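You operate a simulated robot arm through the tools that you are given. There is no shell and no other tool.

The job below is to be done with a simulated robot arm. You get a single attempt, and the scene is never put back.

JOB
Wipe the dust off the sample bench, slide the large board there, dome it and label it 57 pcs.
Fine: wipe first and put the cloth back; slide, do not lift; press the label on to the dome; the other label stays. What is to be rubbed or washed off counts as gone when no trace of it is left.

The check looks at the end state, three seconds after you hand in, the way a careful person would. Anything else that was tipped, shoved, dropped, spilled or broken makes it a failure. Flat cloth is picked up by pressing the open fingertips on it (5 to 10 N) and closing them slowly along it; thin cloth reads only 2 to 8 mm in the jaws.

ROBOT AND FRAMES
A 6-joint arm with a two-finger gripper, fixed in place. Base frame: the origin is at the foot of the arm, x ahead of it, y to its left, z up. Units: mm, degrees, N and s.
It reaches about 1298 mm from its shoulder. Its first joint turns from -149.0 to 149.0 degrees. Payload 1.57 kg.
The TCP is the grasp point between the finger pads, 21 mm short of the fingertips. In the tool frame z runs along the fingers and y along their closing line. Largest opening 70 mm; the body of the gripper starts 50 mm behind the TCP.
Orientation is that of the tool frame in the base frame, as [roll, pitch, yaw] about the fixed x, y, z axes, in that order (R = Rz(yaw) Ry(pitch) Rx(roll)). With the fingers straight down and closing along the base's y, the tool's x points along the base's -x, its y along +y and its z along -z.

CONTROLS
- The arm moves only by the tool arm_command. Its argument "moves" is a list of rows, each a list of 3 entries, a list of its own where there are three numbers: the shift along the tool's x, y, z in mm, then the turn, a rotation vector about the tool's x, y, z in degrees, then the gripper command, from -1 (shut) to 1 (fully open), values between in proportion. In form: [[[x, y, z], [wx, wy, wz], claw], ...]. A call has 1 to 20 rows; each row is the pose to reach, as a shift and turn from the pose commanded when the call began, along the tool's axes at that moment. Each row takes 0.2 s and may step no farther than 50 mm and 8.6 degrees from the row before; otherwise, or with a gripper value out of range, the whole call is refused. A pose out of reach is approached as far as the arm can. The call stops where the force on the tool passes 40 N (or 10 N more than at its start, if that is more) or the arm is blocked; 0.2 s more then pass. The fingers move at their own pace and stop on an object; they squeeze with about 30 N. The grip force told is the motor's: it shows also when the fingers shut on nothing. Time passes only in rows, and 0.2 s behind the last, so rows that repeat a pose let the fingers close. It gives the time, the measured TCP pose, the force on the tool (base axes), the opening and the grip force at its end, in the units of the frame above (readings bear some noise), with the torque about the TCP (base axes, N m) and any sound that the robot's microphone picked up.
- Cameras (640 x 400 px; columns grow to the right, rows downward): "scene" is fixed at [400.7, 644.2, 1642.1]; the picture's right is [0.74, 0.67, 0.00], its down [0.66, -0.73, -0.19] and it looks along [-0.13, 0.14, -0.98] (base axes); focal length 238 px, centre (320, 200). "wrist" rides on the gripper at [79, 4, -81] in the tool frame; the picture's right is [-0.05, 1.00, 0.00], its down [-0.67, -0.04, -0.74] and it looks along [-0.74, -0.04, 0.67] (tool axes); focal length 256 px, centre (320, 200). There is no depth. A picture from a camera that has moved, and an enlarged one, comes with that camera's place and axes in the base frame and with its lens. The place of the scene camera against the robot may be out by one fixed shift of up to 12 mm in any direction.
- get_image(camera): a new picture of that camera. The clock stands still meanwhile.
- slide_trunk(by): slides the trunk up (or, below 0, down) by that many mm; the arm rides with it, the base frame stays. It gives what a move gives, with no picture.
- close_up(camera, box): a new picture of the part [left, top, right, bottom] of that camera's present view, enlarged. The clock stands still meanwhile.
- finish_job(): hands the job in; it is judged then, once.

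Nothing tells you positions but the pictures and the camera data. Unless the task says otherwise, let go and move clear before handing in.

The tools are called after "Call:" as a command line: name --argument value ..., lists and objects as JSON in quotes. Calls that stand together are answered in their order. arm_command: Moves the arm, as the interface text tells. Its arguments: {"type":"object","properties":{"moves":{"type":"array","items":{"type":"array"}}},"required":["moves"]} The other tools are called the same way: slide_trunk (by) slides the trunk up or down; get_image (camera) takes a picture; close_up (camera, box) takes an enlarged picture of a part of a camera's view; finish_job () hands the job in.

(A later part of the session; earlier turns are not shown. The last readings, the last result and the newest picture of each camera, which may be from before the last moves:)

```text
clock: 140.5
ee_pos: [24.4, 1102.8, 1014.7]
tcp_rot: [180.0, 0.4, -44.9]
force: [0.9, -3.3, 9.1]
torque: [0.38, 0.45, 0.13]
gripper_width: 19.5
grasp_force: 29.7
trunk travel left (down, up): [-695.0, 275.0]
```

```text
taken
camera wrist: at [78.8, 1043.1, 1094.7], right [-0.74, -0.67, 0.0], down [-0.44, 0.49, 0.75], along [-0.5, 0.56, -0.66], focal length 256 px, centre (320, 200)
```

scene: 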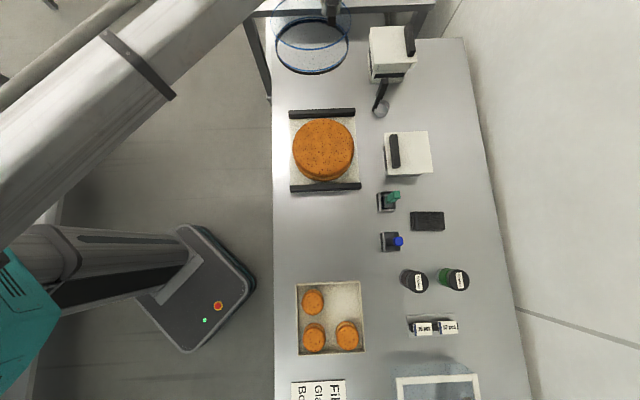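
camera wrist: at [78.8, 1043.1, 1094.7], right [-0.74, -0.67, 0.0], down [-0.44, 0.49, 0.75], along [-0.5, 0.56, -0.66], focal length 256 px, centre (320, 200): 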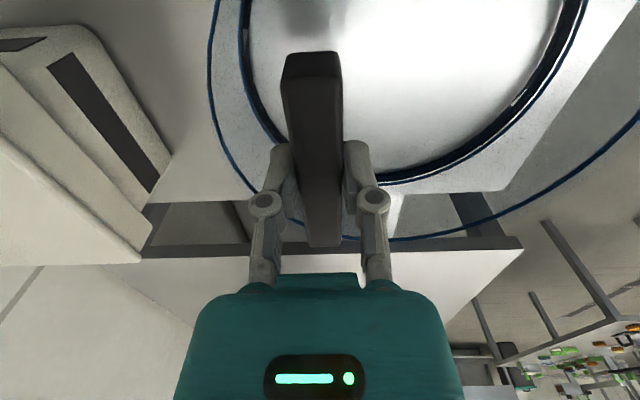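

Nearly level again. I release it so it settles flat, then look before re-gripping.

Call:
arm_command --moves '[[[0, 0, 0], [0, 0, 0], -0.4], [[0, 0, 0], [0, 0, 0], -0.3], [[0, 0, 0], [0, 0, 0], -0.2], [[0, 0, 0], [0, 0, 0], 0], [[0, 0, 0], [0, 0, 0], 0.1], [[0, 0, 0], [0, 0, 0], 0.1]]'

Call:
get_image --camera "wrist"

Call:
close_up --camera "scene" --box '[270, 80, 390, 200]'

```text
clock: 141.9
ee_pos: [25.0, 1103.6, 1012.9]
tcp_rot: [-179.9, 0.4, -44.9]
force: [-0.4, 0.1, -0.8]
torque: [0.01, -0.03, 0.02]
gripper_width: 38.5
grasp_force: 0.1
trunk travel left (down, up): [-695.0, 275.0]
```

```text
taken
camera wrist: at [78.6, 1044.4, 1093.4], right [-0.74, -0.67, 0.0], down [-0.44, 0.49, 0.75], along [-0.5, 0.56, -0.66], focal length 256 px, centre (320, 200)
```

wrist: 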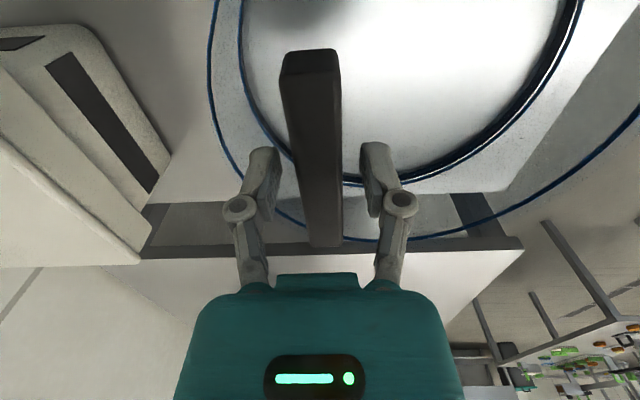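

```text
3.33 times, centred on (330, 140) of scene
camera zoom: at [400.7, 644.2, 1642.1], right [0.74, 0.67, 0.0], down [0.66, -0.73, -0.19], along [-0.13, 0.14, -0.98], focal length 792 px, centre (287, 400)
```

zoom: 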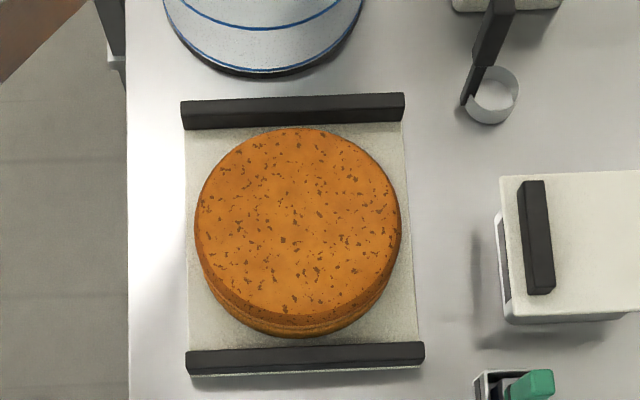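

The dome rests flat again, but while tilted it pushed the cake about 10 mm toward the board's +D rail. I'll re-centre the cake by a gentle push with the closed fingertips above rail height before doming.

Call:
slide_trunk --by 140

Call:
arm_command --moves '[[[30, 2, 0], [0, 0, 0], 0], [[75, 5, 0], [0, 0, 0], -0.3], [[120, 8, 0], [0, 0, 0], -0.6], [[165, 11, 0], [0, 0, 0], -1], [[210, 14, 0], [0, 0, 0], -1], [[255, 17, 0], [0, 0, 0], -1], [[300, 20, 0], [0, 0, 0], -1], [[345, 23, 0], [0, 0, 0], -1], [[390, 26, 0], [0, 0, 0], -1], [[425, 29, 0], [0, 0, 0], -1], [[442, 31, 0], [0, 0, 0], -1], [[442, 31, 0], [0, 0, 0], -1]]'

Call:
get_image --camera "wrist"

Call:
get_image --camera "scene"

```text
clock: 143.5
ee_pos: [25.4, 1103.3, 1152.5]
tcp_rot: [-179.9, 0.4, -44.9]
force: [-0.2, -0.5, -0.1]
torque: [0.05, -0.01, -0.03]
gripper_width: 38.8
grasp_force: 0.1
trunk travel left (down, up): [-835.0, 135.0]
```

```text
clock: 146.1
ee_pos: [314.9, 768.3, 1153.4]
tcp_rot: [-179.9, 0.3, -45.0]
force: [0.2, -0.9, 0.4]
torque: [0.0, 0.02, -0.02]
gripper_width: 0.1
grasp_force: 28.2
trunk travel left (down, up): [-835.0, 135.0]
```

```text
taken
camera wrist: at [369.0, 709.8, 1233.4], right [-0.74, -0.67, 0.0], down [-0.44, 0.49, 0.75], along [-0.5, 0.56, -0.66], focal length 256 px, centre (320, 200)
```

wrist: 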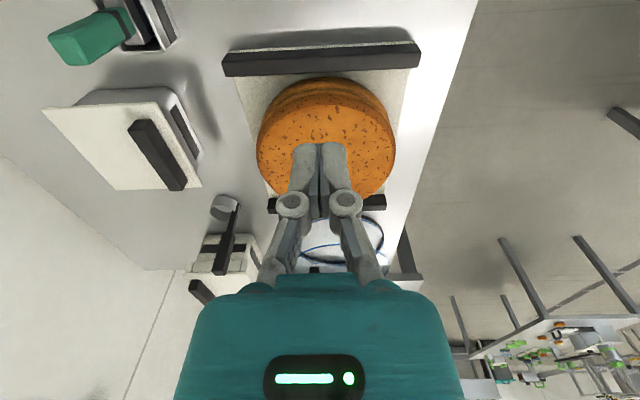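

```text
taken
```

scene: 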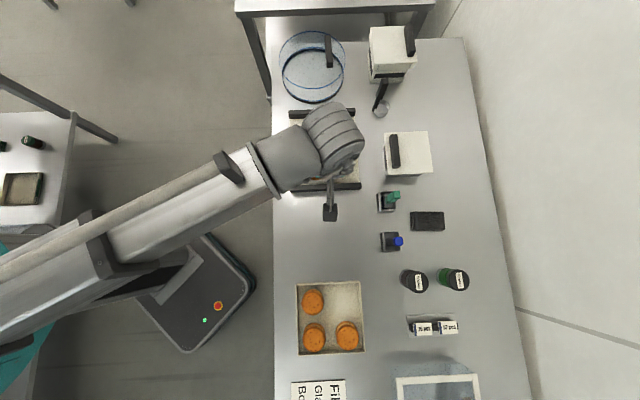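

Call:
slide_trunk --by -190

Call:
get_image --camera "wrist"

Call:
close_up --camera "wrist" --box '[100, 60, 500, 260]'

```text
clock: 148.2
ee_pos: [315.3, 768.9, 963.8]
tcp_rot: [-179.9, 0.4, -44.9]
force: [1.0, 0.1, -0.8]
torque: [0.03, -0.03, -0.02]
gripper_width: 0.1
grasp_force: 28.4
trunk travel left (down, up): [-645.0, 325.0]
```

```text
taken
camera wrist: at [368.9, 709.8, 1043.5], right [-0.74, -0.67, 0.0], down [-0.44, 0.49, 0.75], along [-0.5, 0.56, -0.66], focal length 256 px, centre (320, 200)
```

wrist: 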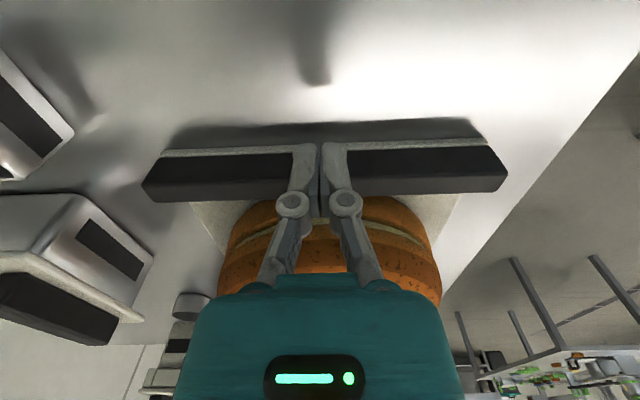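

```text
1.60 times, centred on (300, 160) of wrist
camera zoom: at [368.9, 709.8, 1043.5], right [-0.74, -0.67, 0.0], down [-0.44, 0.49, 0.75], along [-0.5, 0.56, -0.66], focal length 410 px, centre (352, 264)
```

zoom: 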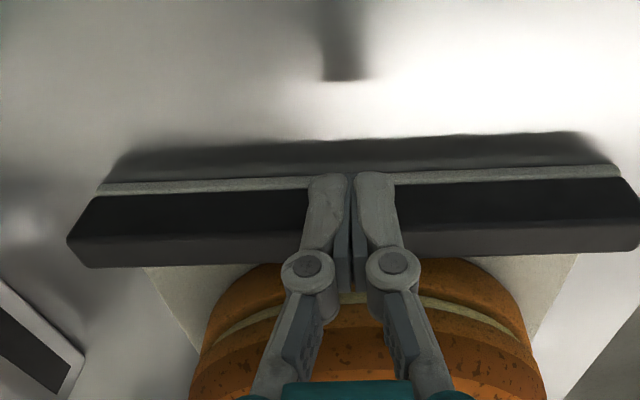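

The fingertips are just above rail height and in line with the cake's middle. I push slowly toward -D, watching the force.

Call:
arm_command --moves '[[[-12, 0, 0], [0, 0, 0], -1], [[-24, 0, 0], [0, 0, 0], -1], [[-34, 0, 0], [0, 0, 0], -1], [[-42, 0, 0], [0, 0, 0], -1], [[-46, 0, 0], [0, 0, 0], -1], [[-49, 0, 0], [0, 0, 0], -1]]'

Call:
arm_command --moves '[[[-1.5, 0, 0], [0, 0, 0], -1], [[-3, 0, 0], [0, 0, 0], -1], [[-4.5, 0, 0], [0, 0, 0], -1], [[-6, 0, 0], [0, 0, 0], -1]]'

Call:
get_image --camera "wrist"

```text
clock: 149.6
ee_pos: [280.7, 804.0, 963.0]
tcp_rot: [-179.9, 0.4, -44.9]
force: [1.8, -1.6, 0.9]
torque: [0.0, -0.06, 0.01]
gripper_width: 0.0
grasp_force: 28.3
trunk travel left (down, up): [-645.0, 325.0]
```

```text
clock: 150.6
ee_pos: [274.5, 808.1, 962.5]
tcp_rot: [-179.9, 0.3, -44.9]
force: [1.5, -1.9, 0.8]
torque: [0.0, -0.03, 0.0]
gripper_width: 0.2
grasp_force: 28.6
trunk travel left (down, up): [-645.0, 325.0]
```

```text
taken
camera wrist: at [330.0, 748.4, 1043.6], right [-0.74, -0.67, 0.0], down [-0.44, 0.49, 0.75], along [-0.5, 0.56, -0.66], focal length 256 px, centre (320, 200)
```

wrist: 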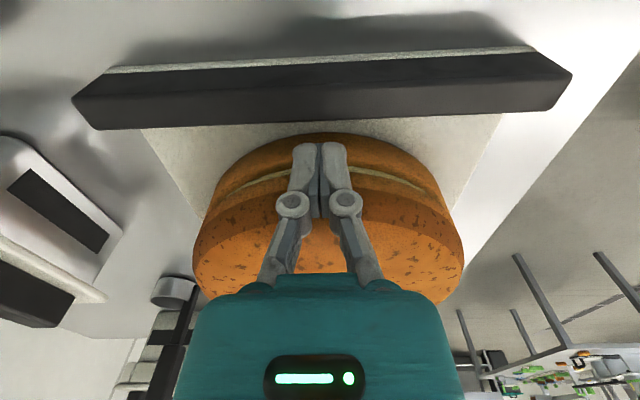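

The cake slides alone (2.4 N) while the board stays. I push about 7 mm further and back off.

Call:
arm_command --moves '[[[-1.5, 0, 0], [0, 0, 0], -1], [[-3, 0, 0], [0, 0, 0], -1], [[-4.5, 0, 0], [0, 0, 0], -1], [[-6, 0, 0], [0, 0, 0], -1], [[-7, 0, 0], [0, 0, 0], -1]]'

Call:
arm_command --moves '[[[10, 0, 0], [0, 0, 0], -1], [[30, 0, 0], [0, 0, 0], -1], [[60, 0, 0], [0, 0, 0], -1], [[90, 0, 0], [0, 0, 0], -1], [[90, 0, 0], [0, 0, 0], -1]]'

Call:
slide_trunk --by 225

Call:
arm_command --moves '[[[0, 40, 0], [0, 0, 0], 0], [[0, 80, 0], [0, 0, 0], 0.5], [[0, 120, 0], [0, 0, 0], 1], [[0, 160, 0], [0, 0, 0], 1], [[0, 160, 0], [0, 0, 0], 1]]'

Call:
close_up --camera "scene" --box '[270, 80, 390, 200]'

Call:
get_image --camera "wrist"

```text
clock: 151.8
ee_pos: [272.0, 813.5, 964.4]
tcp_rot: [-180.0, 0.4, -44.9]
force: [1.4, -2.1, -0.4]
torque: [-0.04, -0.01, 0.0]
gripper_width: 0.0
grasp_force: 28.6
trunk travel left (down, up): [-645.0, 325.0]
```

```text
clock: 153.0
ee_pos: [337.0, 748.9, 963.2]
tcp_rot: [-180.0, 0.4, -44.8]
force: [0.0, -0.8, 0.9]
torque: [0.02, 0.0, 0.01]
gripper_width: 0.0
grasp_force: 28.4
trunk travel left (down, up): [-645.0, 325.0]
```

```text
clock: 155.4
ee_pos: [336.8, 749.7, 1188.8]
tcp_rot: [-180.0, 0.4, -44.9]
force: [0.3, -0.2, 0.0]
torque: [0.02, -0.01, -0.03]
gripper_width: 0.1
grasp_force: 28.6
trunk travel left (down, up): [-870.0, 100.0]
```

```text
clock: 156.6
ee_pos: [225.1, 636.4, 1187.9]
tcp_rot: [180.0, 0.4, -44.9]
force: [0.8, 1.0, 0.0]
torque: [-0.01, 0.03, -0.02]
gripper_width: 70.1
grasp_force: 0.1
trunk travel left (down, up): [-870.0, 100.0]
```

```text
3.33 times, centred on (330, 140) of scene
camera zoom: at [400.7, 644.2, 1642.1], right [0.74, 0.67, 0.0], down [0.66, -0.73, -0.19], along [-0.13, 0.14, -0.98], focal length 792 px, centre (287, 400)
```

zoom: 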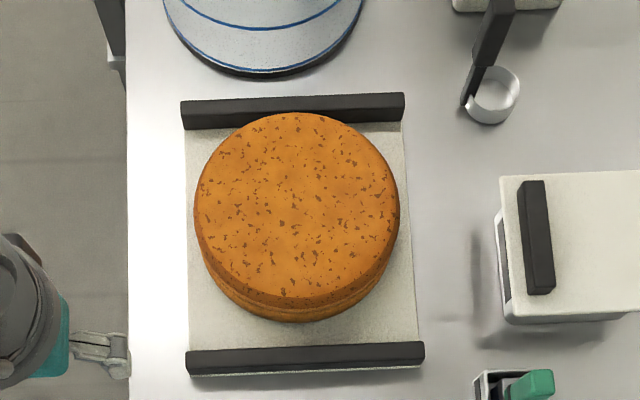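

```text
taken
camera wrist: at [278.7, 576.7, 1268.3], right [-0.74, -0.67, 0.0], down [-0.44, 0.49, 0.75], along [-0.5, 0.56, -0.66], focal length 256 px, centre (320, 200)
```

wrist: 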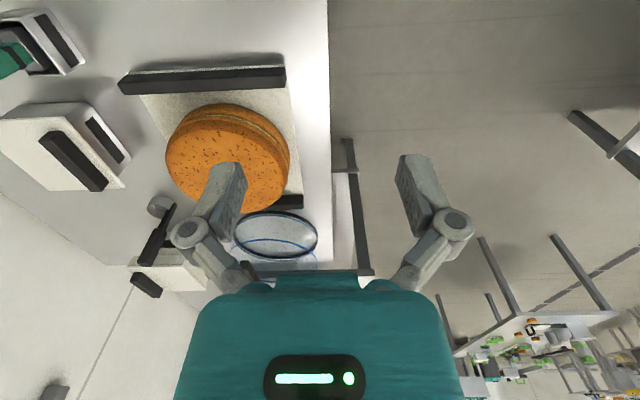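

The cake is centred on the board again (within ~2 mm). I go back to the dome, grip it at the same point, and will set it about 4 mm further toward -D this time.

Call:
arm_command --moves '[[[-20, -8, 0], [0, 0, 0], 1], [[-62, -25, 0], [0, 0, 0], 1], [[-104, -42, 0], [0, 0, 0], 1], [[-146, -59, 0], [0, 0, 0], 1], [[-188, -76, 0], [0, 0, 0], 1], [[-230, -93, 0], [0, 0, 0], 1], [[-272, -110, 0], [0, 0, 0], 0.6], [[-314, -127, 0], [0, 0, 0], 0.3], [[-356, -144, 0], [0, 0, 0], 0.1], [[-398, -161, 0], [0, 0, 0], 0.1], [[-440, -178, 0], [0, 0, 0], 0.1], [[-465, -187, 0], [0, 0, 0], 0.1], [[-471.7, -189, 0], [0, 0, 0], 0.1], [[-471.7, -189, 0], [0, 0, 0], 0.1]]'

Call:
slide_trunk --by -130

Call:
get_image --camera "wrist"

```text
clock: 159.6
ee_pos: [25.6, 1103.5, 1188.8]
tcp_rot: [-179.9, 0.4, -44.9]
force: [0.1, -1.1, 0.9]
torque: [0.01, 0.0, -0.02]
gripper_width: 38.3
grasp_force: 0.0
out of reach, approached as far as the arm can: row 12, 13, 14
trunk travel left (down, up): [-870.0, 100.0]
```

```text
clock: 161.2
ee_pos: [24.2, 1104.4, 1058.1]
tcp_rot: [-179.8, 0.3, -44.9]
force: [-0.6, 0.9, 0.0]
torque: [0.06, 0.0, -0.01]
gripper_width: 38.7
grasp_force: 0.1
trunk travel left (down, up): [-740.0, 230.0]
```

```text
taken
camera wrist: at [77.7, 1044.0, 1138.5], right [-0.74, -0.67, 0.0], down [-0.44, 0.49, 0.75], along [-0.5, 0.56, -0.66], focal length 256 px, centre (320, 200)
```

wrist: 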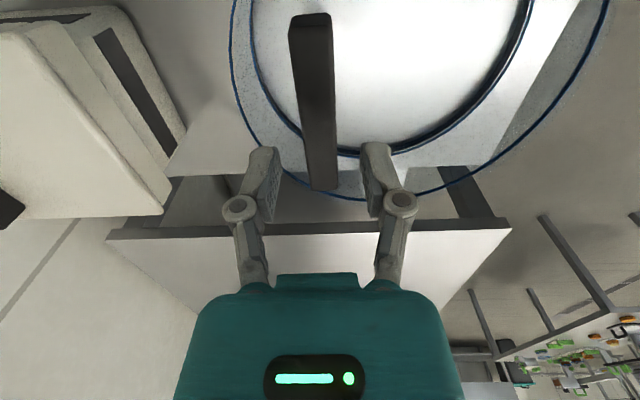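

Call:
slide_trunk --by -36

Call:
slide_trunk --by -9

```text
clock: 162.0
ee_pos: [24.2, 1103.6, 1023.7]
tcp_rot: [-179.9, 0.4, -45.0]
force: [0.9, -0.4, -0.2]
torque: [-0.01, -0.02, 0.01]
gripper_width: 38.5
grasp_force: 0.0
trunk travel left (down, up): [-704.0, 266.0]
```

```text
clock: 162.5
ee_pos: [24.3, 1102.6, 1014.3]
tcp_rot: [-179.9, 0.3, -44.9]
force: [-0.3, 0.8, 0.8]
torque: [0.02, -0.02, 0.01]
gripper_width: 38.4
grasp_force: 0.1
trunk travel left (down, up): [-695.0, 275.0]
```

Call:
slide_trunk --by -2

Call:
arm_command --moves '[[[0, 0, 0], [0, 0, 0], 0.0], [[0, 0, 0], [0, 0, 0], -0.1], [[0, 0, 0], [0, 0, 0], -0.2], [[0, 0, 0], [0, 0, 0], -0.3], [[0, 0, 0], [0, 0, 0], -0.4], [[0, 0, 0], [0, 0, 0], -0.5], [[0, 0, 0], [0, 0, 0], -0.6], [[0, 0, 0], [0, 0, 0], -0.7], [[0, 0, 0], [0, 0, 0], -0.7], [[0, 0, 0], [0, 0, 0], -0.7]]'

Call:
slide_trunk --by 30

Call:
get_image --camera "wrist"

```text
clock: 163.1
ee_pos: [24.5, 1103.3, 1011.3]
tcp_rot: [-179.9, 0.5, -44.9]
force: [-0.3, -0.1, 0.0]
torque: [-0.03, 0.03, 0.0]
gripper_width: 38.6
grasp_force: 0.1
trunk travel left (down, up): [-693.0, 277.0]
```

```text
clock: 165.3
ee_pos: [23.7, 1102.0, 1012.9]
tcp_rot: [-179.9, 0.3, -44.9]
force: [3.8, 4.7, 13.9]
torque: [0.13, -0.04, 0.2]
gripper_width: 19.5
grasp_force: 30.1
trunk travel left (down, up): [-693.0, 277.0]
```

```text
clock: 166.0
ee_pos: [23.3, 1103.6, 1041.4]
tcp_rot: [-180.0, 0.4, -44.9]
force: [1.0, 0.6, -1.0]
torque: [0.01, -0.05, -0.01]
gripper_width: 19.6
grasp_force: 29.8
trunk travel left (down, up): [-723.0, 247.0]
```

```text
taken
camera wrist: at [77.7, 1044.3, 1121.2], right [-0.74, -0.67, 0.0], down [-0.44, 0.49, 0.75], along [-0.5, 0.56, -0.66], focal length 256 px, centre (320, 200)
```

wrist: 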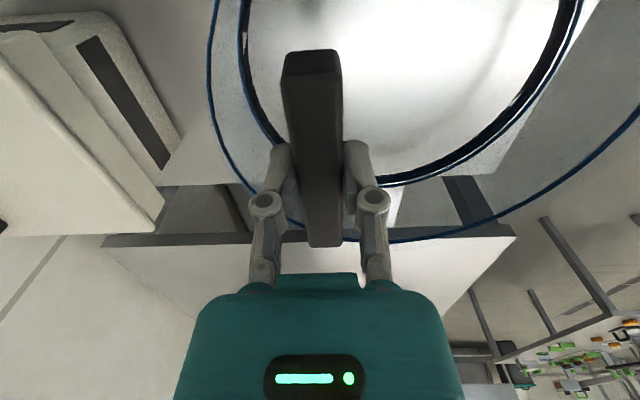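

Gripped level, identically to the first time. I carry it over the board again with the corrected target.

Call:
slide_trunk --by 107

Call:
arm_command --moves '[[[6, 0, 0], [0, 0, 0], -0.7], [[24, -1, 0], [0, 0, 0], -0.7], [[46, -3, 0], [0, 0, 0], -0.7], [[68, -5, 0], [0, 0, 0], -0.7], [[90, -6, 0], [0, 0, 0], -0.7], [[112, -8, 0], [0, 0, 0], -0.7], [[134, -9, 0], [0, 0, 0], -0.7], [[156, -11, 0], [0, 0, 0], -0.7], [[178, -12, 0], [0, 0, 0], -0.7], [[200, -14, 0], [0, 0, 0], -0.7], [[222, -16, 0], [0, 0, 0], -0.7], [[244, -18, 0], [0, 0, 0], -0.7], [[266, -19, 0], [0, 0, 0], -0.7], [[281, -20, 0], [0, 0, 0], -0.7], [[287, -20, 0], [0, 0, 0], -0.7], [[287, -20, 0], [0, 0, 0], -0.7]]'

Call:
slide_trunk --by -60

Call:
get_image --camera "wrist"

Call:
close_up --camera "scene" --box '[280, 90, 380, 200]'

```text
clock: 167.4
ee_pos: [23.8, 1103.9, 1147.6]
tcp_rot: [-179.9, 0.4, -44.8]
force: [-0.1, 0.0, -1.4]
torque: [0.01, -0.06, 0.02]
gripper_width: 19.3
grasp_force: 30.0
trunk travel left (down, up): [-830.0, 140.0]
```

```text
clock: 170.8
ee_pos: [240.0, 916.6, 1149.2]
tcp_rot: [-180.0, 0.3, -44.9]
force: [-0.3, 0.1, -1.3]
torque: [0.06, -0.04, -0.02]
gripper_width: 19.6
grasp_force: 29.8
trunk travel left (down, up): [-830.0, 140.0]
```

```text
clock: 171.8
ee_pos: [241.2, 915.5, 1088.8]
tcp_rot: [-179.8, 0.3, -44.9]
force: [0.1, -0.2, -1.2]
torque: [0.04, -0.05, -0.01]
gripper_width: 19.3
grasp_force: 30.0
trunk travel left (down, up): [-770.0, 200.0]
```

```text
taken
camera wrist: at [294.6, 855.8, 1168.5], right [-0.74, -0.67, 0.0], down [-0.44, 0.49, 0.75], along [-0.5, 0.56, -0.66], focal length 256 px, centre (320, 200)
```

wrist: 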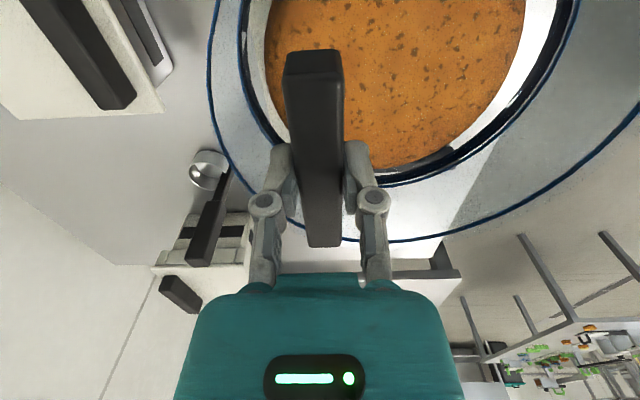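

```text
3.64 times, centred on (330, 145) of scene
camera zoom: at [400.7, 644.2, 1642.1], right [0.74, 0.67, 0.0], down [0.66, -0.73, -0.19], along [-0.13, 0.14, -0.98], focal length 864 px, centre (284, 400)
```

zoom: 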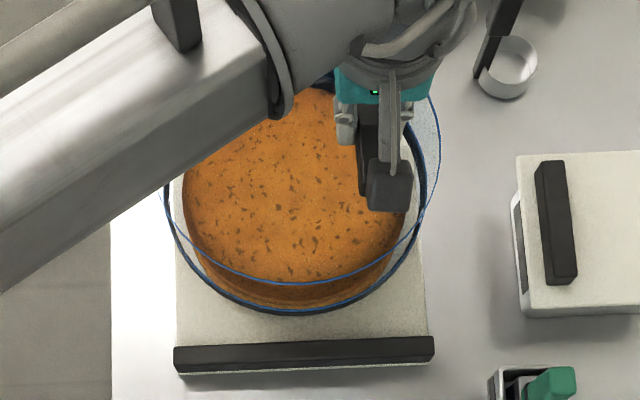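

The dome is aligned with cake and rails within 1–2 mm. I lower it step by step.

Call:
slide_trunk --by -28

Call:
slide_trunk --by -6

Call:
close_up --camera "scene" --box '[280, 90, 380, 200]'

Call:
get_image --camera "wrist"

```text
clock: 172.5
ee_pos: [240.3, 915.4, 1060.8]
tcp_rot: [-179.9, 0.5, -44.8]
force: [-0.1, -0.2, -1.2]
torque: [0.07, -0.06, 0.02]
gripper_width: 19.4
grasp_force: 30.2
trunk travel left (down, up): [-742.0, 228.0]
```

```text
clock: 173.1
ee_pos: [239.9, 914.2, 1053.7]
tcp_rot: [-179.8, 0.5, -44.9]
force: [0.4, -0.6, -1.1]
torque: [0.04, -0.06, -0.01]
gripper_width: 19.2
grasp_force: 30.3
trunk travel left (down, up): [-736.0, 234.0]
```

```text
3.64 times, centred on (330, 145) of scene
camera zoom: at [400.7, 644.2, 1642.1], right [0.74, 0.67, 0.0], down [0.66, -0.73, -0.19], along [-0.13, 0.14, -0.98], focal length 864 px, centre (284, 400)
```

zoom: 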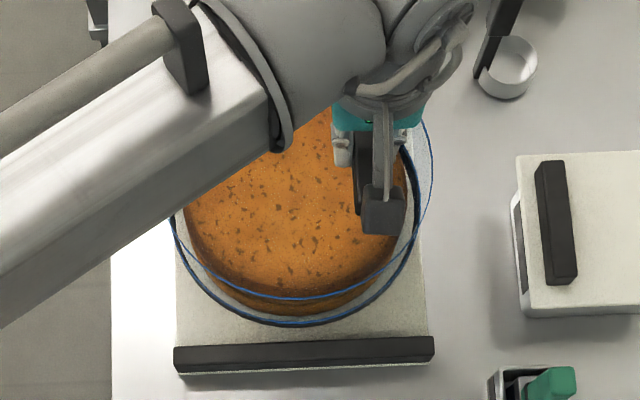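

```text
taken
camera wrist: at [294.7, 855.9, 1134.4], right [-0.74, -0.67, 0.0], down [-0.44, 0.49, 0.75], along [-0.5, 0.56, -0.66], focal length 256 px, centre (320, 200)
```

wrist: 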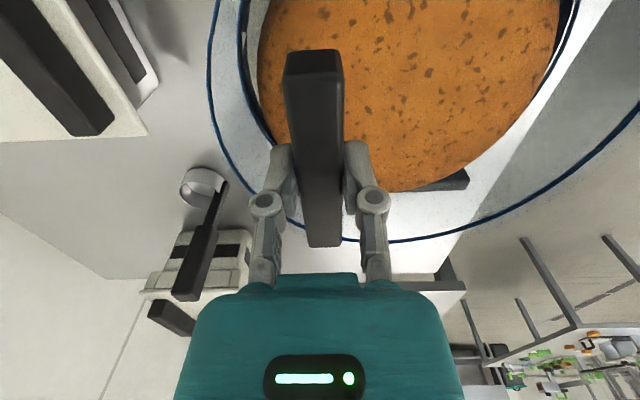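

Clear all round, no force. I continue in small steps.

Call:
slide_trunk --by -5

Call:
slide_trunk --by -4

```text
clock: 173.6
ee_pos: [240.9, 915.8, 1049.3]
tcp_rot: [-179.8, 0.4, -44.9]
force: [-0.4, 0.2, -0.3]
torque: [0.07, -0.01, 0.0]
gripper_width: 19.7
grasp_force: 29.4
trunk travel left (down, up): [-731.0, 239.0]
```

```text
clock: 174.2
ee_pos: [239.7, 916.3, 1046.0]
tcp_rot: [-180.0, 0.4, -44.9]
force: [0.4, 0.3, -1.5]
torque: [0.03, -0.05, 0.02]
gripper_width: 19.1
grasp_force: 30.4
trunk travel left (down, up): [-727.0, 243.0]
```

Call:
slide_trunk --by -4

Call:
slide_trunk --by -3

```text
clock: 174.7
ee_pos: [241.2, 915.3, 1042.1]
tcp_rot: [-179.9, 0.4, -44.9]
force: [0.4, 0.8, -1.6]
torque: [0.02, -0.03, -0.02]
gripper_width: 19.1
grasp_force: 30.3
trunk travel left (down, up): [-723.0, 247.0]
```

```text
clock: 175.2
ee_pos: [240.8, 915.2, 1039.8]
tcp_rot: [-179.9, 0.5, -44.9]
force: [-0.1, 0.4, -1.1]
torque: [0.06, -0.06, 0.0]
gripper_width: 19.3
grasp_force: 30.6
trunk travel left (down, up): [-720.0, 250.0]
```

It has passed the rail height freely. Further down.

Call:
slide_trunk --by -4

Call:
slide_trunk --by -3

Call:
close_up --camera "scene" --box '[280, 90, 380, 200]'

```text
clock: 175.7
ee_pos: [240.6, 914.1, 1034.2]
tcp_rot: [-179.9, 0.4, -44.8]
force: [0.3, 0.3, -0.6]
torque: [0.08, 0.02, 0.0]
gripper_width: 19.3
grasp_force: 29.8
trunk travel left (down, up): [-716.0, 254.0]
```

```text
clock: 176.2
ee_pos: [239.4, 914.4, 1031.6]
tcp_rot: [-179.9, 0.4, -44.9]
force: [-0.6, 0.3, -1.1]
torque: [0.06, -0.03, 0.01]
gripper_width: 19.4
grasp_force: 30.6
trunk travel left (down, up): [-713.0, 257.0]
```

```text
3.64 times, centred on (330, 145) of scene
camera zoom: at [400.7, 644.2, 1642.1], right [0.74, 0.67, 0.0], down [0.66, -0.73, -0.19], along [-0.13, 0.14, -0.98], focal length 864 px, centre (284, 400)
```

zoom: 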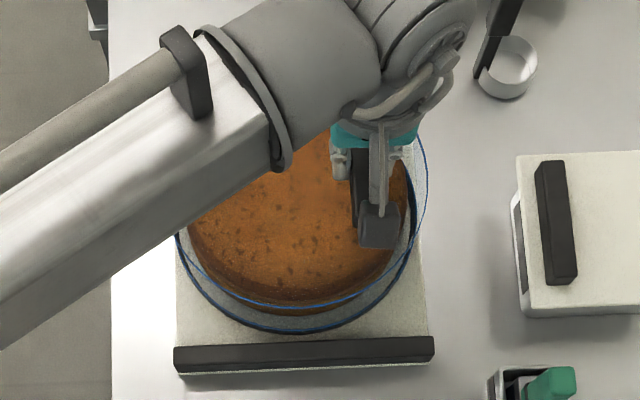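

Call:
slide_trunk --by -4

Call:
slide_trunk --by -2

```text
clock: 176.8
ee_pos: [240.8, 915.3, 1028.2]
tcp_rot: [-180.0, 0.4, -45.0]
force: [0.0, -0.3, -0.7]
torque: [0.05, -0.01, -0.03]
gripper_width: 19.4
grasp_force: 30.3
trunk travel left (down, up): [-709.0, 261.0]
```

```text
clock: 177.3
ee_pos: [240.8, 915.2, 1025.6]
tcp_rot: [-179.9, 0.4, -44.9]
force: [-0.3, -0.4, -0.8]
torque: [0.02, -0.05, -0.02]
gripper_width: 19.2
grasp_force: 29.9
trunk travel left (down, up): [-707.0, 263.0]
```

Call:
slide_trunk --by -2

Call:
slide_trunk --by -2

Call:
slide_trunk --by -1.5

```text
clock: 177.8
ee_pos: [240.8, 915.3, 1023.6]
tcp_rot: [-179.9, 0.3, -44.9]
force: [0.3, -0.4, -1.1]
torque: [0.02, -0.05, -0.01]
gripper_width: 19.2
grasp_force: 30.3
trunk travel left (down, up): [-705.0, 265.0]
```

```text
clock: 178.3
ee_pos: [240.7, 916.0, 1021.0]
tcp_rot: [-180.0, 0.4, -44.9]
force: [0.9, 0.7, -0.4]
torque: [0.02, -0.01, -0.02]
gripper_width: 19.7
grasp_force: 29.8
trunk travel left (down, up): [-703.0, 267.0]
```

```text
clock: 178.8
ee_pos: [241.1, 916.1, 1020.9]
tcp_rot: [-180.0, 0.3, -45.0]
force: [0.8, 3.3, 11.1]
torque: [-0.04, -0.11, -0.03]
gripper_width: 19.2
grasp_force: 29.8
trunk travel left (down, up): [-701.0, 269.0]
```

The dome is seated flat on the plate (contact exactly at plate height). I ease off, release and rise.

Call:
slide_trunk --by 1

Call:
arm_command --moves '[[[0, 0, 0], [0, 0, 0], -0.4], [[0, 0, 0], [0, 0, 0], -0.3], [[0, 0, 0], [0, 0, 0], -0.15], [[0, 0, 0], [0, 0, 0], 0], [[0, 0, 0], [0, 0, 0], 0.15], [[0, 0, 0], [0, 0, 0], 0.15]]'

Call:
slide_trunk --by 60

Call:
get_image --camera "wrist"

Call:
slide_trunk --by 100

Call:
close_up --camera "scene" --box '[280, 90, 380, 200]'

```text
clock: 179.4
ee_pos: [241.1, 915.8, 1019.8]
tcp_rot: [-180.0, 0.5, -44.9]
force: [-0.2, 0.3, -0.6]
torque: [0.04, 0.05, -0.03]
gripper_width: 19.5
grasp_force: 30.0
trunk travel left (down, up): [-702.0, 268.0]
```

```text
clock: 180.8
ee_pos: [241.2, 914.7, 1020.3]
tcp_rot: [-179.9, 0.5, -44.9]
force: [-0.1, -0.5, 0.7]
torque: [0.0, 0.01, -0.01]
gripper_width: 40.1
grasp_force: 0.0
trunk travel left (down, up): [-702.0, 268.0]
```

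```text
clock: 181.8
ee_pos: [240.4, 914.8, 1081.1]
tcp_rot: [-179.9, 0.5, -44.8]
force: [-0.5, -0.5, -0.2]
torque: [0.0, -0.01, 0.0]
gripper_width: 40.2
grasp_force: 0.0
trunk travel left (down, up): [-762.0, 208.0]
```

```text
taken
camera wrist: at [294.7, 856.0, 1160.8], right [-0.74, -0.67, 0.0], down [-0.44, 0.49, 0.75], along [-0.5, 0.56, -0.66], focal length 256 px, centre (320, 200)
```

wrist: 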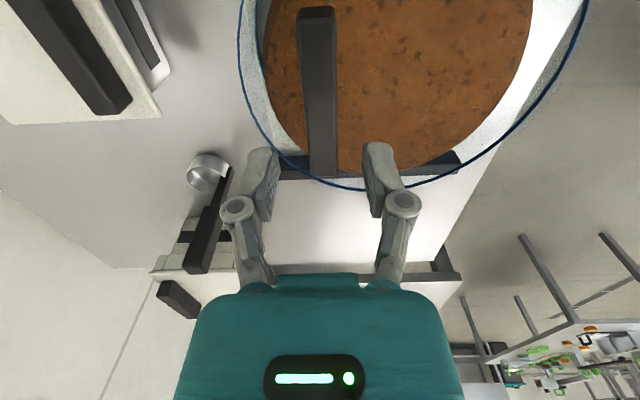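

```text
clock: 183.1
ee_pos: [239.9, 915.3, 1180.5]
tcp_rot: [-180.0, 0.4, -44.9]
force: [-0.4, 0.4, -0.2]
torque: [-0.01, -0.05, 0.01]
gripper_width: 40.3
grasp_force: 0.1
trunk travel left (down, up): [-862.0, 108.0]
```

```text
3.64 times, centred on (330, 145) of scene
camera zoom: at [400.7, 644.2, 1642.1], right [0.74, 0.67, 0.0], down [0.66, -0.73, -0.19], along [-0.13, 0.14, -0.98], focal length 864 px, centre (284, 400)
```

zoom: 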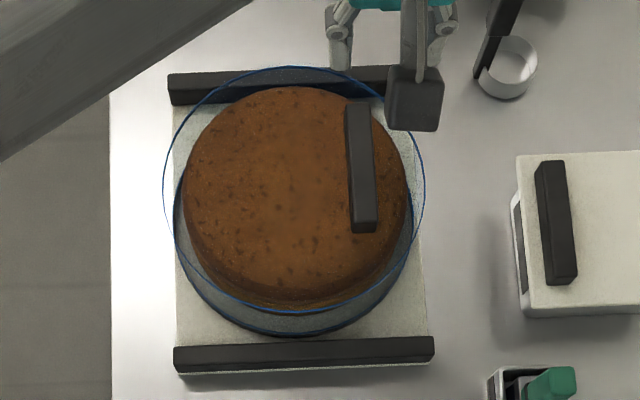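

The dome sits squarely on the board over the cake. Now for the label: I move over to the label holder and inspect it closely.

Call:
arm_command --moves '[[[30, -8, 0], [0, 0, 6.5], 0.5], [[70, -18, 0], [0, 0, 13], 1], [[110, -29, 0], [0, 0, 19.5], 1], [[150, -40, 0], [0, 0, 26], 1], [[190, -50, 0], [0, 0, 32.5], 1], [[230, -61, 0], [0, 0, 39], 1], [[270, -72, 0], [0, 0, 45.5], 1], [[310, -83, 0], [0, 0, 52], 1], [[350, -94, 0], [0, 0, 58.5], 1], [[390, -105, 0], [0, 0, 65], 1], [[430, -116, 0], [0, 0, 71.5], 1], [[470, -127, 0], [0, 0, 78], 1], [[505, -137, 0], [0, 0, 84.5], 1], [[527, -143, 0], [0, 0, 90], 1], [[527, -143, 0], [0, 0, 90], 1]]'

Call:
slide_trunk --by -80

Call:
get_image --camera "wrist"

Call:
get_image --camera "scene"

```text
clock: 186.3
ee_pos: [713.3, 646.3, 1180.5]
tcp_rot: [179.6, 0.1, -135.1]
force: [0.2, 0.2, -0.5]
torque: [-0.01, -0.01, 0.01]
gripper_width: 70.0
grasp_force: 0.0
out of reach, approached as far as the arm can: row 11, 12
trunk travel left (down, up): [-862.0, 108.0]
```

```text
clock: 187.5
ee_pos: [714.2, 645.3, 1100.7]
tcp_rot: [179.6, 0.1, -134.9]
force: [0.1, -0.1, 0.2]
torque: [0.01, 0.0, 0.0]
gripper_width: 70.0
grasp_force: 0.1
trunk travel left (down, up): [-782.0, 188.0]
```

```text
taken
camera wrist: at [654.9, 592.8, 1181.5], right [-0.67, 0.74, 0.01], down [0.5, 0.44, 0.75], along [0.55, 0.5, -0.67], focal length 256 px, centre (320, 200)
```

wrist: 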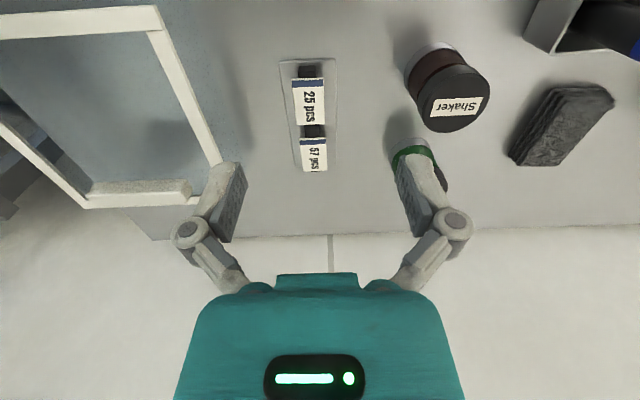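

```text
taken
```

scene: 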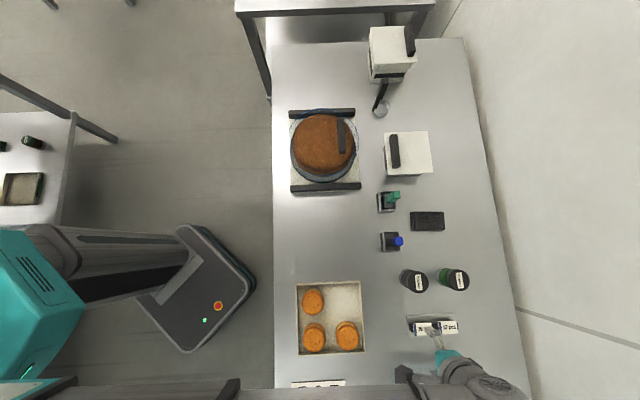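

Call:
close_up --camera "wrist" --box '[250, 40, 390, 200]'

Call:
slide_trunk --by -60

Call:
get_image --camera "wrist"

Call:
close_up --camera "wrist" --box '[250, 80, 390, 240]'

```text
2.50 times, centred on (320, 120) of wrist
camera zoom: at [654.9, 592.8, 1181.5], right [-0.67, 0.74, 0.01], down [0.5, 0.44, 0.75], along [0.55, 0.5, -0.67], focal length 640 px, centre (320, 400)
```

zoom: 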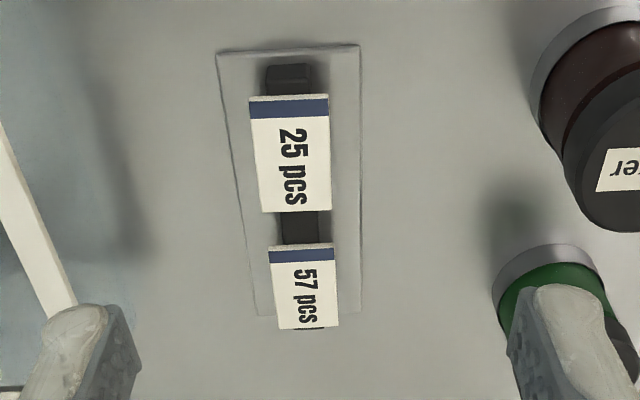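

```text
clock: 188.5
ee_pos: [713.3, 645.7, 1041.2]
tcp_rot: [179.6, 0.2, -134.8]
force: [0.3, 0.4, 1.1]
torque: [-0.01, 0.02, -0.02]
gripper_width: 69.9
grasp_force: 0.0
trunk travel left (down, up): [-722.0, 248.0]
```

```text
taken
camera wrist: at [654.9, 592.8, 1121.5], right [-0.67, 0.74, 0.01], down [0.5, 0.44, 0.75], along [0.55, 0.5, -0.67], focal length 256 px, centre (320, 200)
```

wrist: 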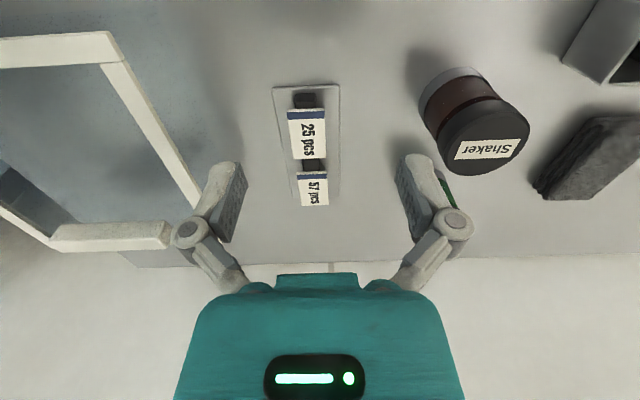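

```text
2.50 times, centred on (320, 160) of wrist
camera zoom: at [654.9, 592.8, 1121.5], right [-0.67, 0.74, 0.01], down [0.5, 0.44, 0.75], along [0.55, 0.5, -0.67], focal length 640 px, centre (320, 300)
```

zoom: 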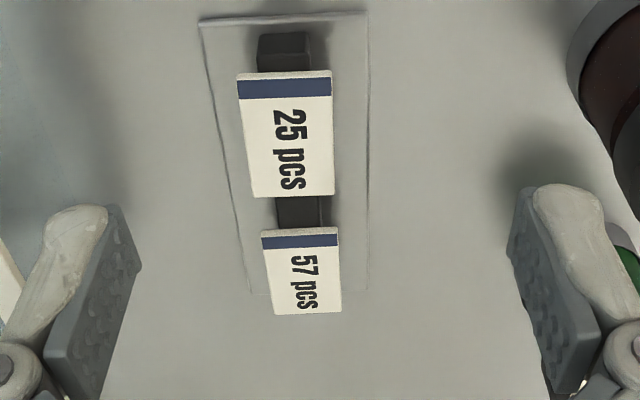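

Label "57 pcs" lies on a black bar at about (R 1081, D 62), top near z≈924, 52 x 32 mm. I move over it and lightly touch its top with closed fingertips to get the exact height.

Call:
arm_command --moves '[[[-30, -4, 0], [0.2, 0, 0], 0.3], [[-60, -7, 0], [0.4, 0, 0], -0.5], [[-90, -11, 0], [0.4, 0, 0], -1], [[-120, -14, 0], [0.4, 0, 0], -1], [[-120, -14, 0], [0.4, 0, 0], -1], [[-120, -14, 0], [0.4, 0, 0], -1], [[-120, -14, 0], [0.4, 0, 0], -1]]'

Call:
slide_trunk --by -75

Call:
get_image --camera "wrist"

Call:
close_up --camera "wrist" --box '[240, 60, 400, 220]'

```text
clock: 190.1
ee_pos: [807.6, 719.4, 1041.2]
tcp_rot: [-180.0, 0.0, -134.9]
force: [0.2, 0.0, -0.4]
torque: [0.03, -0.02, 0.0]
gripper_width: 0.0
grasp_force: 28.9
trunk travel left (down, up): [-722.0, 248.0]
```

```text
clock: 191.2
ee_pos: [806.9, 719.5, 965.7]
tcp_rot: [179.9, 0.1, -134.9]
force: [0.3, 0.7, -0.4]
torque: [0.01, 0.02, 0.02]
gripper_width: 0.0
grasp_force: 29.0
trunk travel left (down, up): [-647.0, 323.0]
```

```text
taken
camera wrist: at [748.8, 666.1, 1046.4], right [-0.67, 0.74, 0.0], down [0.49, 0.45, 0.75], along [0.55, 0.5, -0.67], focal length 256 px, centre (320, 200)
```

wrist: 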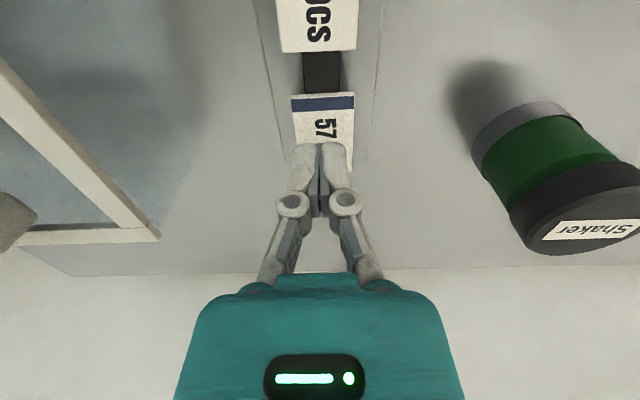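

```text
2.50 times, centred on (320, 140) of wrist
camera zoom: at [748.8, 666.1, 1046.4], right [-0.67, 0.74, 0.0], down [0.49, 0.45, 0.75], along [0.55, 0.5, -0.67], focal length 640 px, centre (320, 350)
```

zoom: 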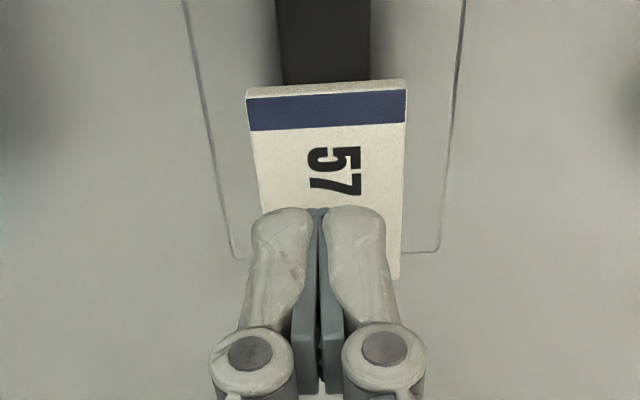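

Call:
slide_trunk --by -14

Call:
slide_trunk --by -3

Call:
slide_trunk --by -2

```text
clock: 191.8
ee_pos: [808.3, 719.6, 951.8]
tcp_rot: [179.9, 0.1, -134.9]
force: [-0.3, 0.1, 0.0]
torque: [-0.01, -0.03, 0.03]
gripper_width: 0.0
grasp_force: 28.8
trunk travel left (down, up): [-633.0, 337.0]
```

```text
clock: 192.3
ee_pos: [808.3, 720.9, 949.4]
tcp_rot: [-180.0, 0.2, -135.0]
force: [0.1, 0.4, -0.3]
torque: [0.01, 0.0, -0.01]
gripper_width: 0.0
grasp_force: 29.0
trunk travel left (down, up): [-630.0, 340.0]
```

```text
clock: 192.8
ee_pos: [808.2, 718.9, 946.9]
tcp_rot: [180.0, 0.1, -134.9]
force: [1.0, 0.1, 0.3]
torque: [0.02, 0.02, -0.01]
gripper_width: 5.9
grasp_force: 9.1
trunk travel left (down, up): [-628.0, 342.0]
```

The touch puts the label's top at z≈926. I rise, open the jaws, centre on the label's width and come down so the tips reach just below the card.

Call:
slide_trunk --by 18

Call:
arm_command --moves '[[[0, 1, 0], [0, 0, 0], -0.5], [[0, 2, 0], [0, 0, 0], 0], [[0, 2, 0], [0, 0, 0], 0.3], [[0, 2, 0], [0, 0, 0], 0.3], [[0, 2, 0], [0, 0, 0], 0.3]]'

Call:
slide_trunk --by -14

Call:
close_up --camera "wrist" --box '[220, 60, 420, 240]'

```text
clock: 193.5
ee_pos: [807.7, 719.9, 963.9]
tcp_rot: [-179.9, -0.1, -135.0]
force: [0.5, -0.6, -0.2]
torque: [0.04, 0.03, -0.01]
gripper_width: 0.0
grasp_force: 9.3
trunk travel left (down, up): [-646.0, 324.0]
```

```text
clock: 194.7
ee_pos: [805.6, 721.4, 964.6]
tcp_rot: [-179.9, 0.1, -134.9]
force: [-0.7, -0.2, 0.8]
torque: [-0.01, 0.02, 0.01]
gripper_width: 45.4
grasp_force: 0.0
trunk travel left (down, up): [-646.0, 324.0]
```

```text
clock: 195.3
ee_pos: [805.5, 721.8, 951.4]
tcp_rot: [-180.0, 0.0, -134.9]
force: [-0.4, -0.2, 0.2]
torque: [-0.01, -0.02, -0.02]
gripper_width: 45.5
grasp_force: 0.1
trunk travel left (down, up): [-632.0, 338.0]
```

```text
2.22 times, centred on (320, 150) of wrist
camera zoom: at [747.0, 668.1, 1031.3], right [-0.67, 0.74, 0.0], down [0.49, 0.45, 0.75], along [0.55, 0.5, -0.67], focal length 569 px, centre (320, 311)
```

zoom: 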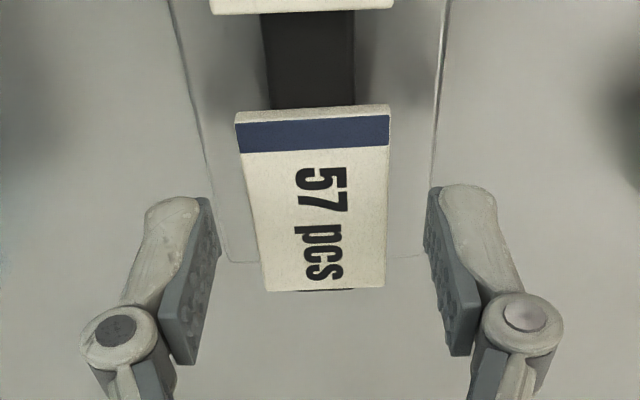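

Call:
slide_trunk --by -8

Call:
arm_command --moves '[[[0, 0, 0], [0, 0, 0], 0.2], [[0, 0, 0], [0, 0, 0], 0.1], [[0, 0, 0], [0, 0, 0], 0.03], [[0, 0, 0], [0, 0, 0], -0.04], [[0, 0, 0], [0, 0, 0], -0.1], [[0, 0, 0], [0, 0, 0], -0.15], [[0, 0, 0], [0, 0, 0], -0.2], [[0, 0, 0], [0, 0, 0], -0.2]]'

Call:
close_up --camera "wrist" --box '[220, 60, 420, 240]'

```text
clock: 195.9
ee_pos: [805.1, 720.6, 944.0]
tcp_rot: [179.9, 0.1, -134.9]
force: [0.4, -0.9, 0.4]
torque: [0.05, -0.03, 0.03]
gripper_width: 45.6
grasp_force: 0.1
trunk travel left (down, up): [-624.0, 346.0]
```

```text
clock: 197.7
ee_pos: [805.6, 721.2, 941.8]
tcp_rot: [-179.9, 0.0, -134.9]
force: [-0.2, 0.4, 0.6]
torque: [0.01, 0.03, -0.01]
gripper_width: 31.3
grasp_force: 8.9
trunk travel left (down, up): [-624.0, 346.0]
```

```text
2.22 times, centred on (320, 150) of wrist
camera zoom: at [747.0, 668.2, 1023.4], right [-0.67, 0.74, 0.0], down [0.49, 0.45, 0.75], along [0.55, 0.5, -0.67], focal length 569 px, centre (320, 311)
```

zoom: 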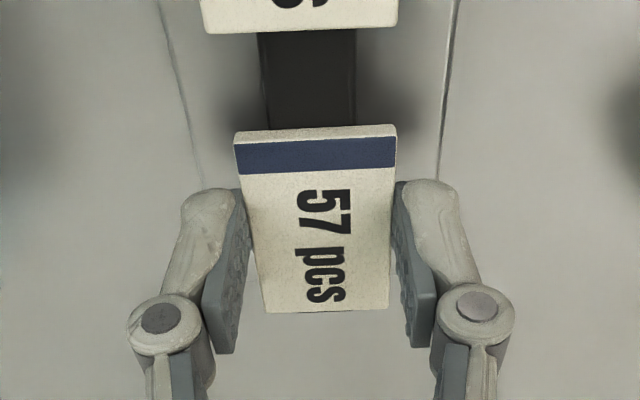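

The jaws hold the card at 31.3 mm by its edges. I firm up the grip a little and lift.

Call:
arm_command --moves '[[[0, 0, 0], [0, 0, 0], -0.25], [[0, 0, 0], [0, 0, 0], -0.3], [[0, 0, 0], [0, 0, 0], -0.35]]'

Call:
slide_trunk --by 10

Call:
get_image --camera "wrist"

Call:
close_up --camera "wrist" --box '[220, 60, 420, 240]'

```text
clock: 198.5
ee_pos: [804.6, 722.5, 943.7]
tcp_rot: [-180.0, 0.1, -134.9]
force: [0.3, -0.6, 0.7]
torque: [0.01, -0.05, 0.0]
gripper_width: 31.1
grasp_force: 8.7
trunk travel left (down, up): [-624.0, 346.0]
```

```text
clock: 199.1
ee_pos: [805.8, 721.6, 952.0]
tcp_rot: [179.9, 0.0, -134.9]
force: [0.4, 0.1, -0.6]
torque: [0.0, -0.03, 0.0]
gripper_width: 31.1
grasp_force: 9.5
trunk travel left (down, up): [-634.0, 336.0]
```

```text
taken
camera wrist: at [747.2, 668.3, 1033.2], right [-0.67, 0.74, 0.0], down [0.49, 0.45, 0.75], along [0.55, 0.5, -0.67], focal length 256 px, centre (320, 200)
```

wrist: 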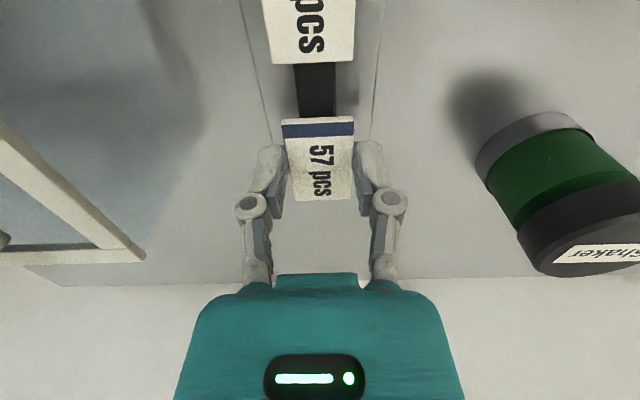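

```text
2.22 times, centred on (320, 150) of wrist
camera zoom: at [747.2, 668.3, 1033.2], right [-0.67, 0.74, 0.0], down [0.49, 0.45, 0.75], along [0.55, 0.5, -0.67], focal length 569 px, centre (320, 311)
```

zoom: 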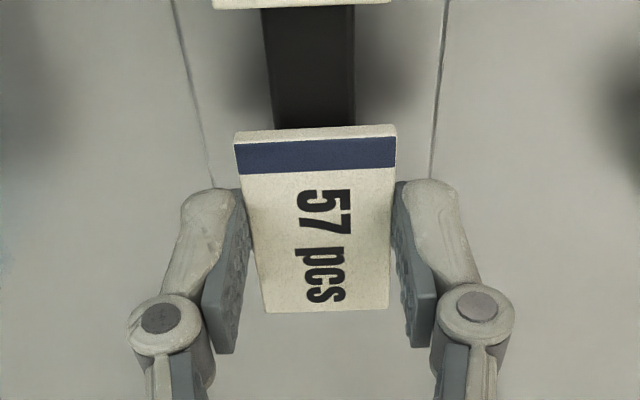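

The label is held flat. I raise it high and carry it to above the dome's top, to the clear side of the handle.

Call:
slide_trunk --by 220

Call:
arm_command --moves '[[[5, 9, 0], [0, 0, 0], -0.35], [[17, 28, 0], [0, 0, 0], -0.35], [[34, 56, 0], [0, 0, 0], -0.35], [[52, 86, 0], [0, 0, 0], -0.35], [[70, 116, 0], [0, 0, 0], -0.35], [[88, 146, 0], [0, 0, 0], -0.35], [[106, 176, 0], [0, 0, 0], -0.35], [[124, 206, 0], [0, 0, 0], -0.35], [[142, 236, 0], [0, 0, 0], -0.35], [[160, 266, 0], [0, 0, 0], -0.35], [[178, 296, 0], [0, 0, 0], -0.35], [[196, 326, 0], [0, 0, 0], -0.35], [[214, 356, 0], [0, 0, 0], -0.35], [[232, 386, 0], [0, 0, 0], -0.35], [[250, 416, 0], [0, 0, 0], -0.35], [[268, 446, 0], [0, 0, 0], -0.35], [[286, 476, 0], [0, 0, 0], -0.35], [[304, 505, 0], [0, 0, 0], -0.35], [[320, 531, 0], [0, 0, 0], -0.35], [[328, 543.5, 0], [0, 0, 0], -0.35]]'

Call:
get_image --camera "wrist"

Call:
get_image --camera "scene"

```text
clock: 201.4
ee_pos: [804.9, 721.8, 1173.1]
tcp_rot: [-180.0, 0.0, -134.8]
force: [0.2, 0.3, 0.1]
torque: [0.02, 0.02, 0.0]
gripper_width: 31.1
grasp_force: 9.2
trunk travel left (down, up): [-854.0, 116.0]
```

```text
clock: 205.6
ee_pos: [189.0, 873.8, 1172.9]
tcp_rot: [-180.0, 0.1, -135.0]
force: [0.2, -0.3, -0.2]
torque: [0.02, 0.02, 0.02]
gripper_width: 31.0
grasp_force: 8.9
trunk travel left (down, up): [-854.0, 116.0]
```

```text
taken
camera wrist: at [130.3, 820.6, 1253.3], right [-0.67, 0.74, 0.0], down [0.49, 0.45, 0.75], along [0.55, 0.5, -0.67], focal length 256 px, centre (320, 200)
```

wrist: 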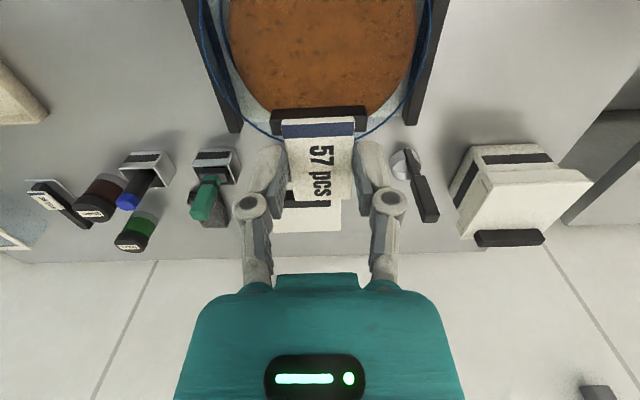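

```text
taken
```

scene: 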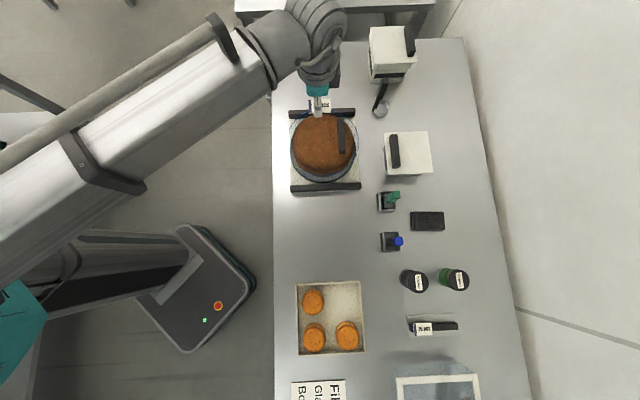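

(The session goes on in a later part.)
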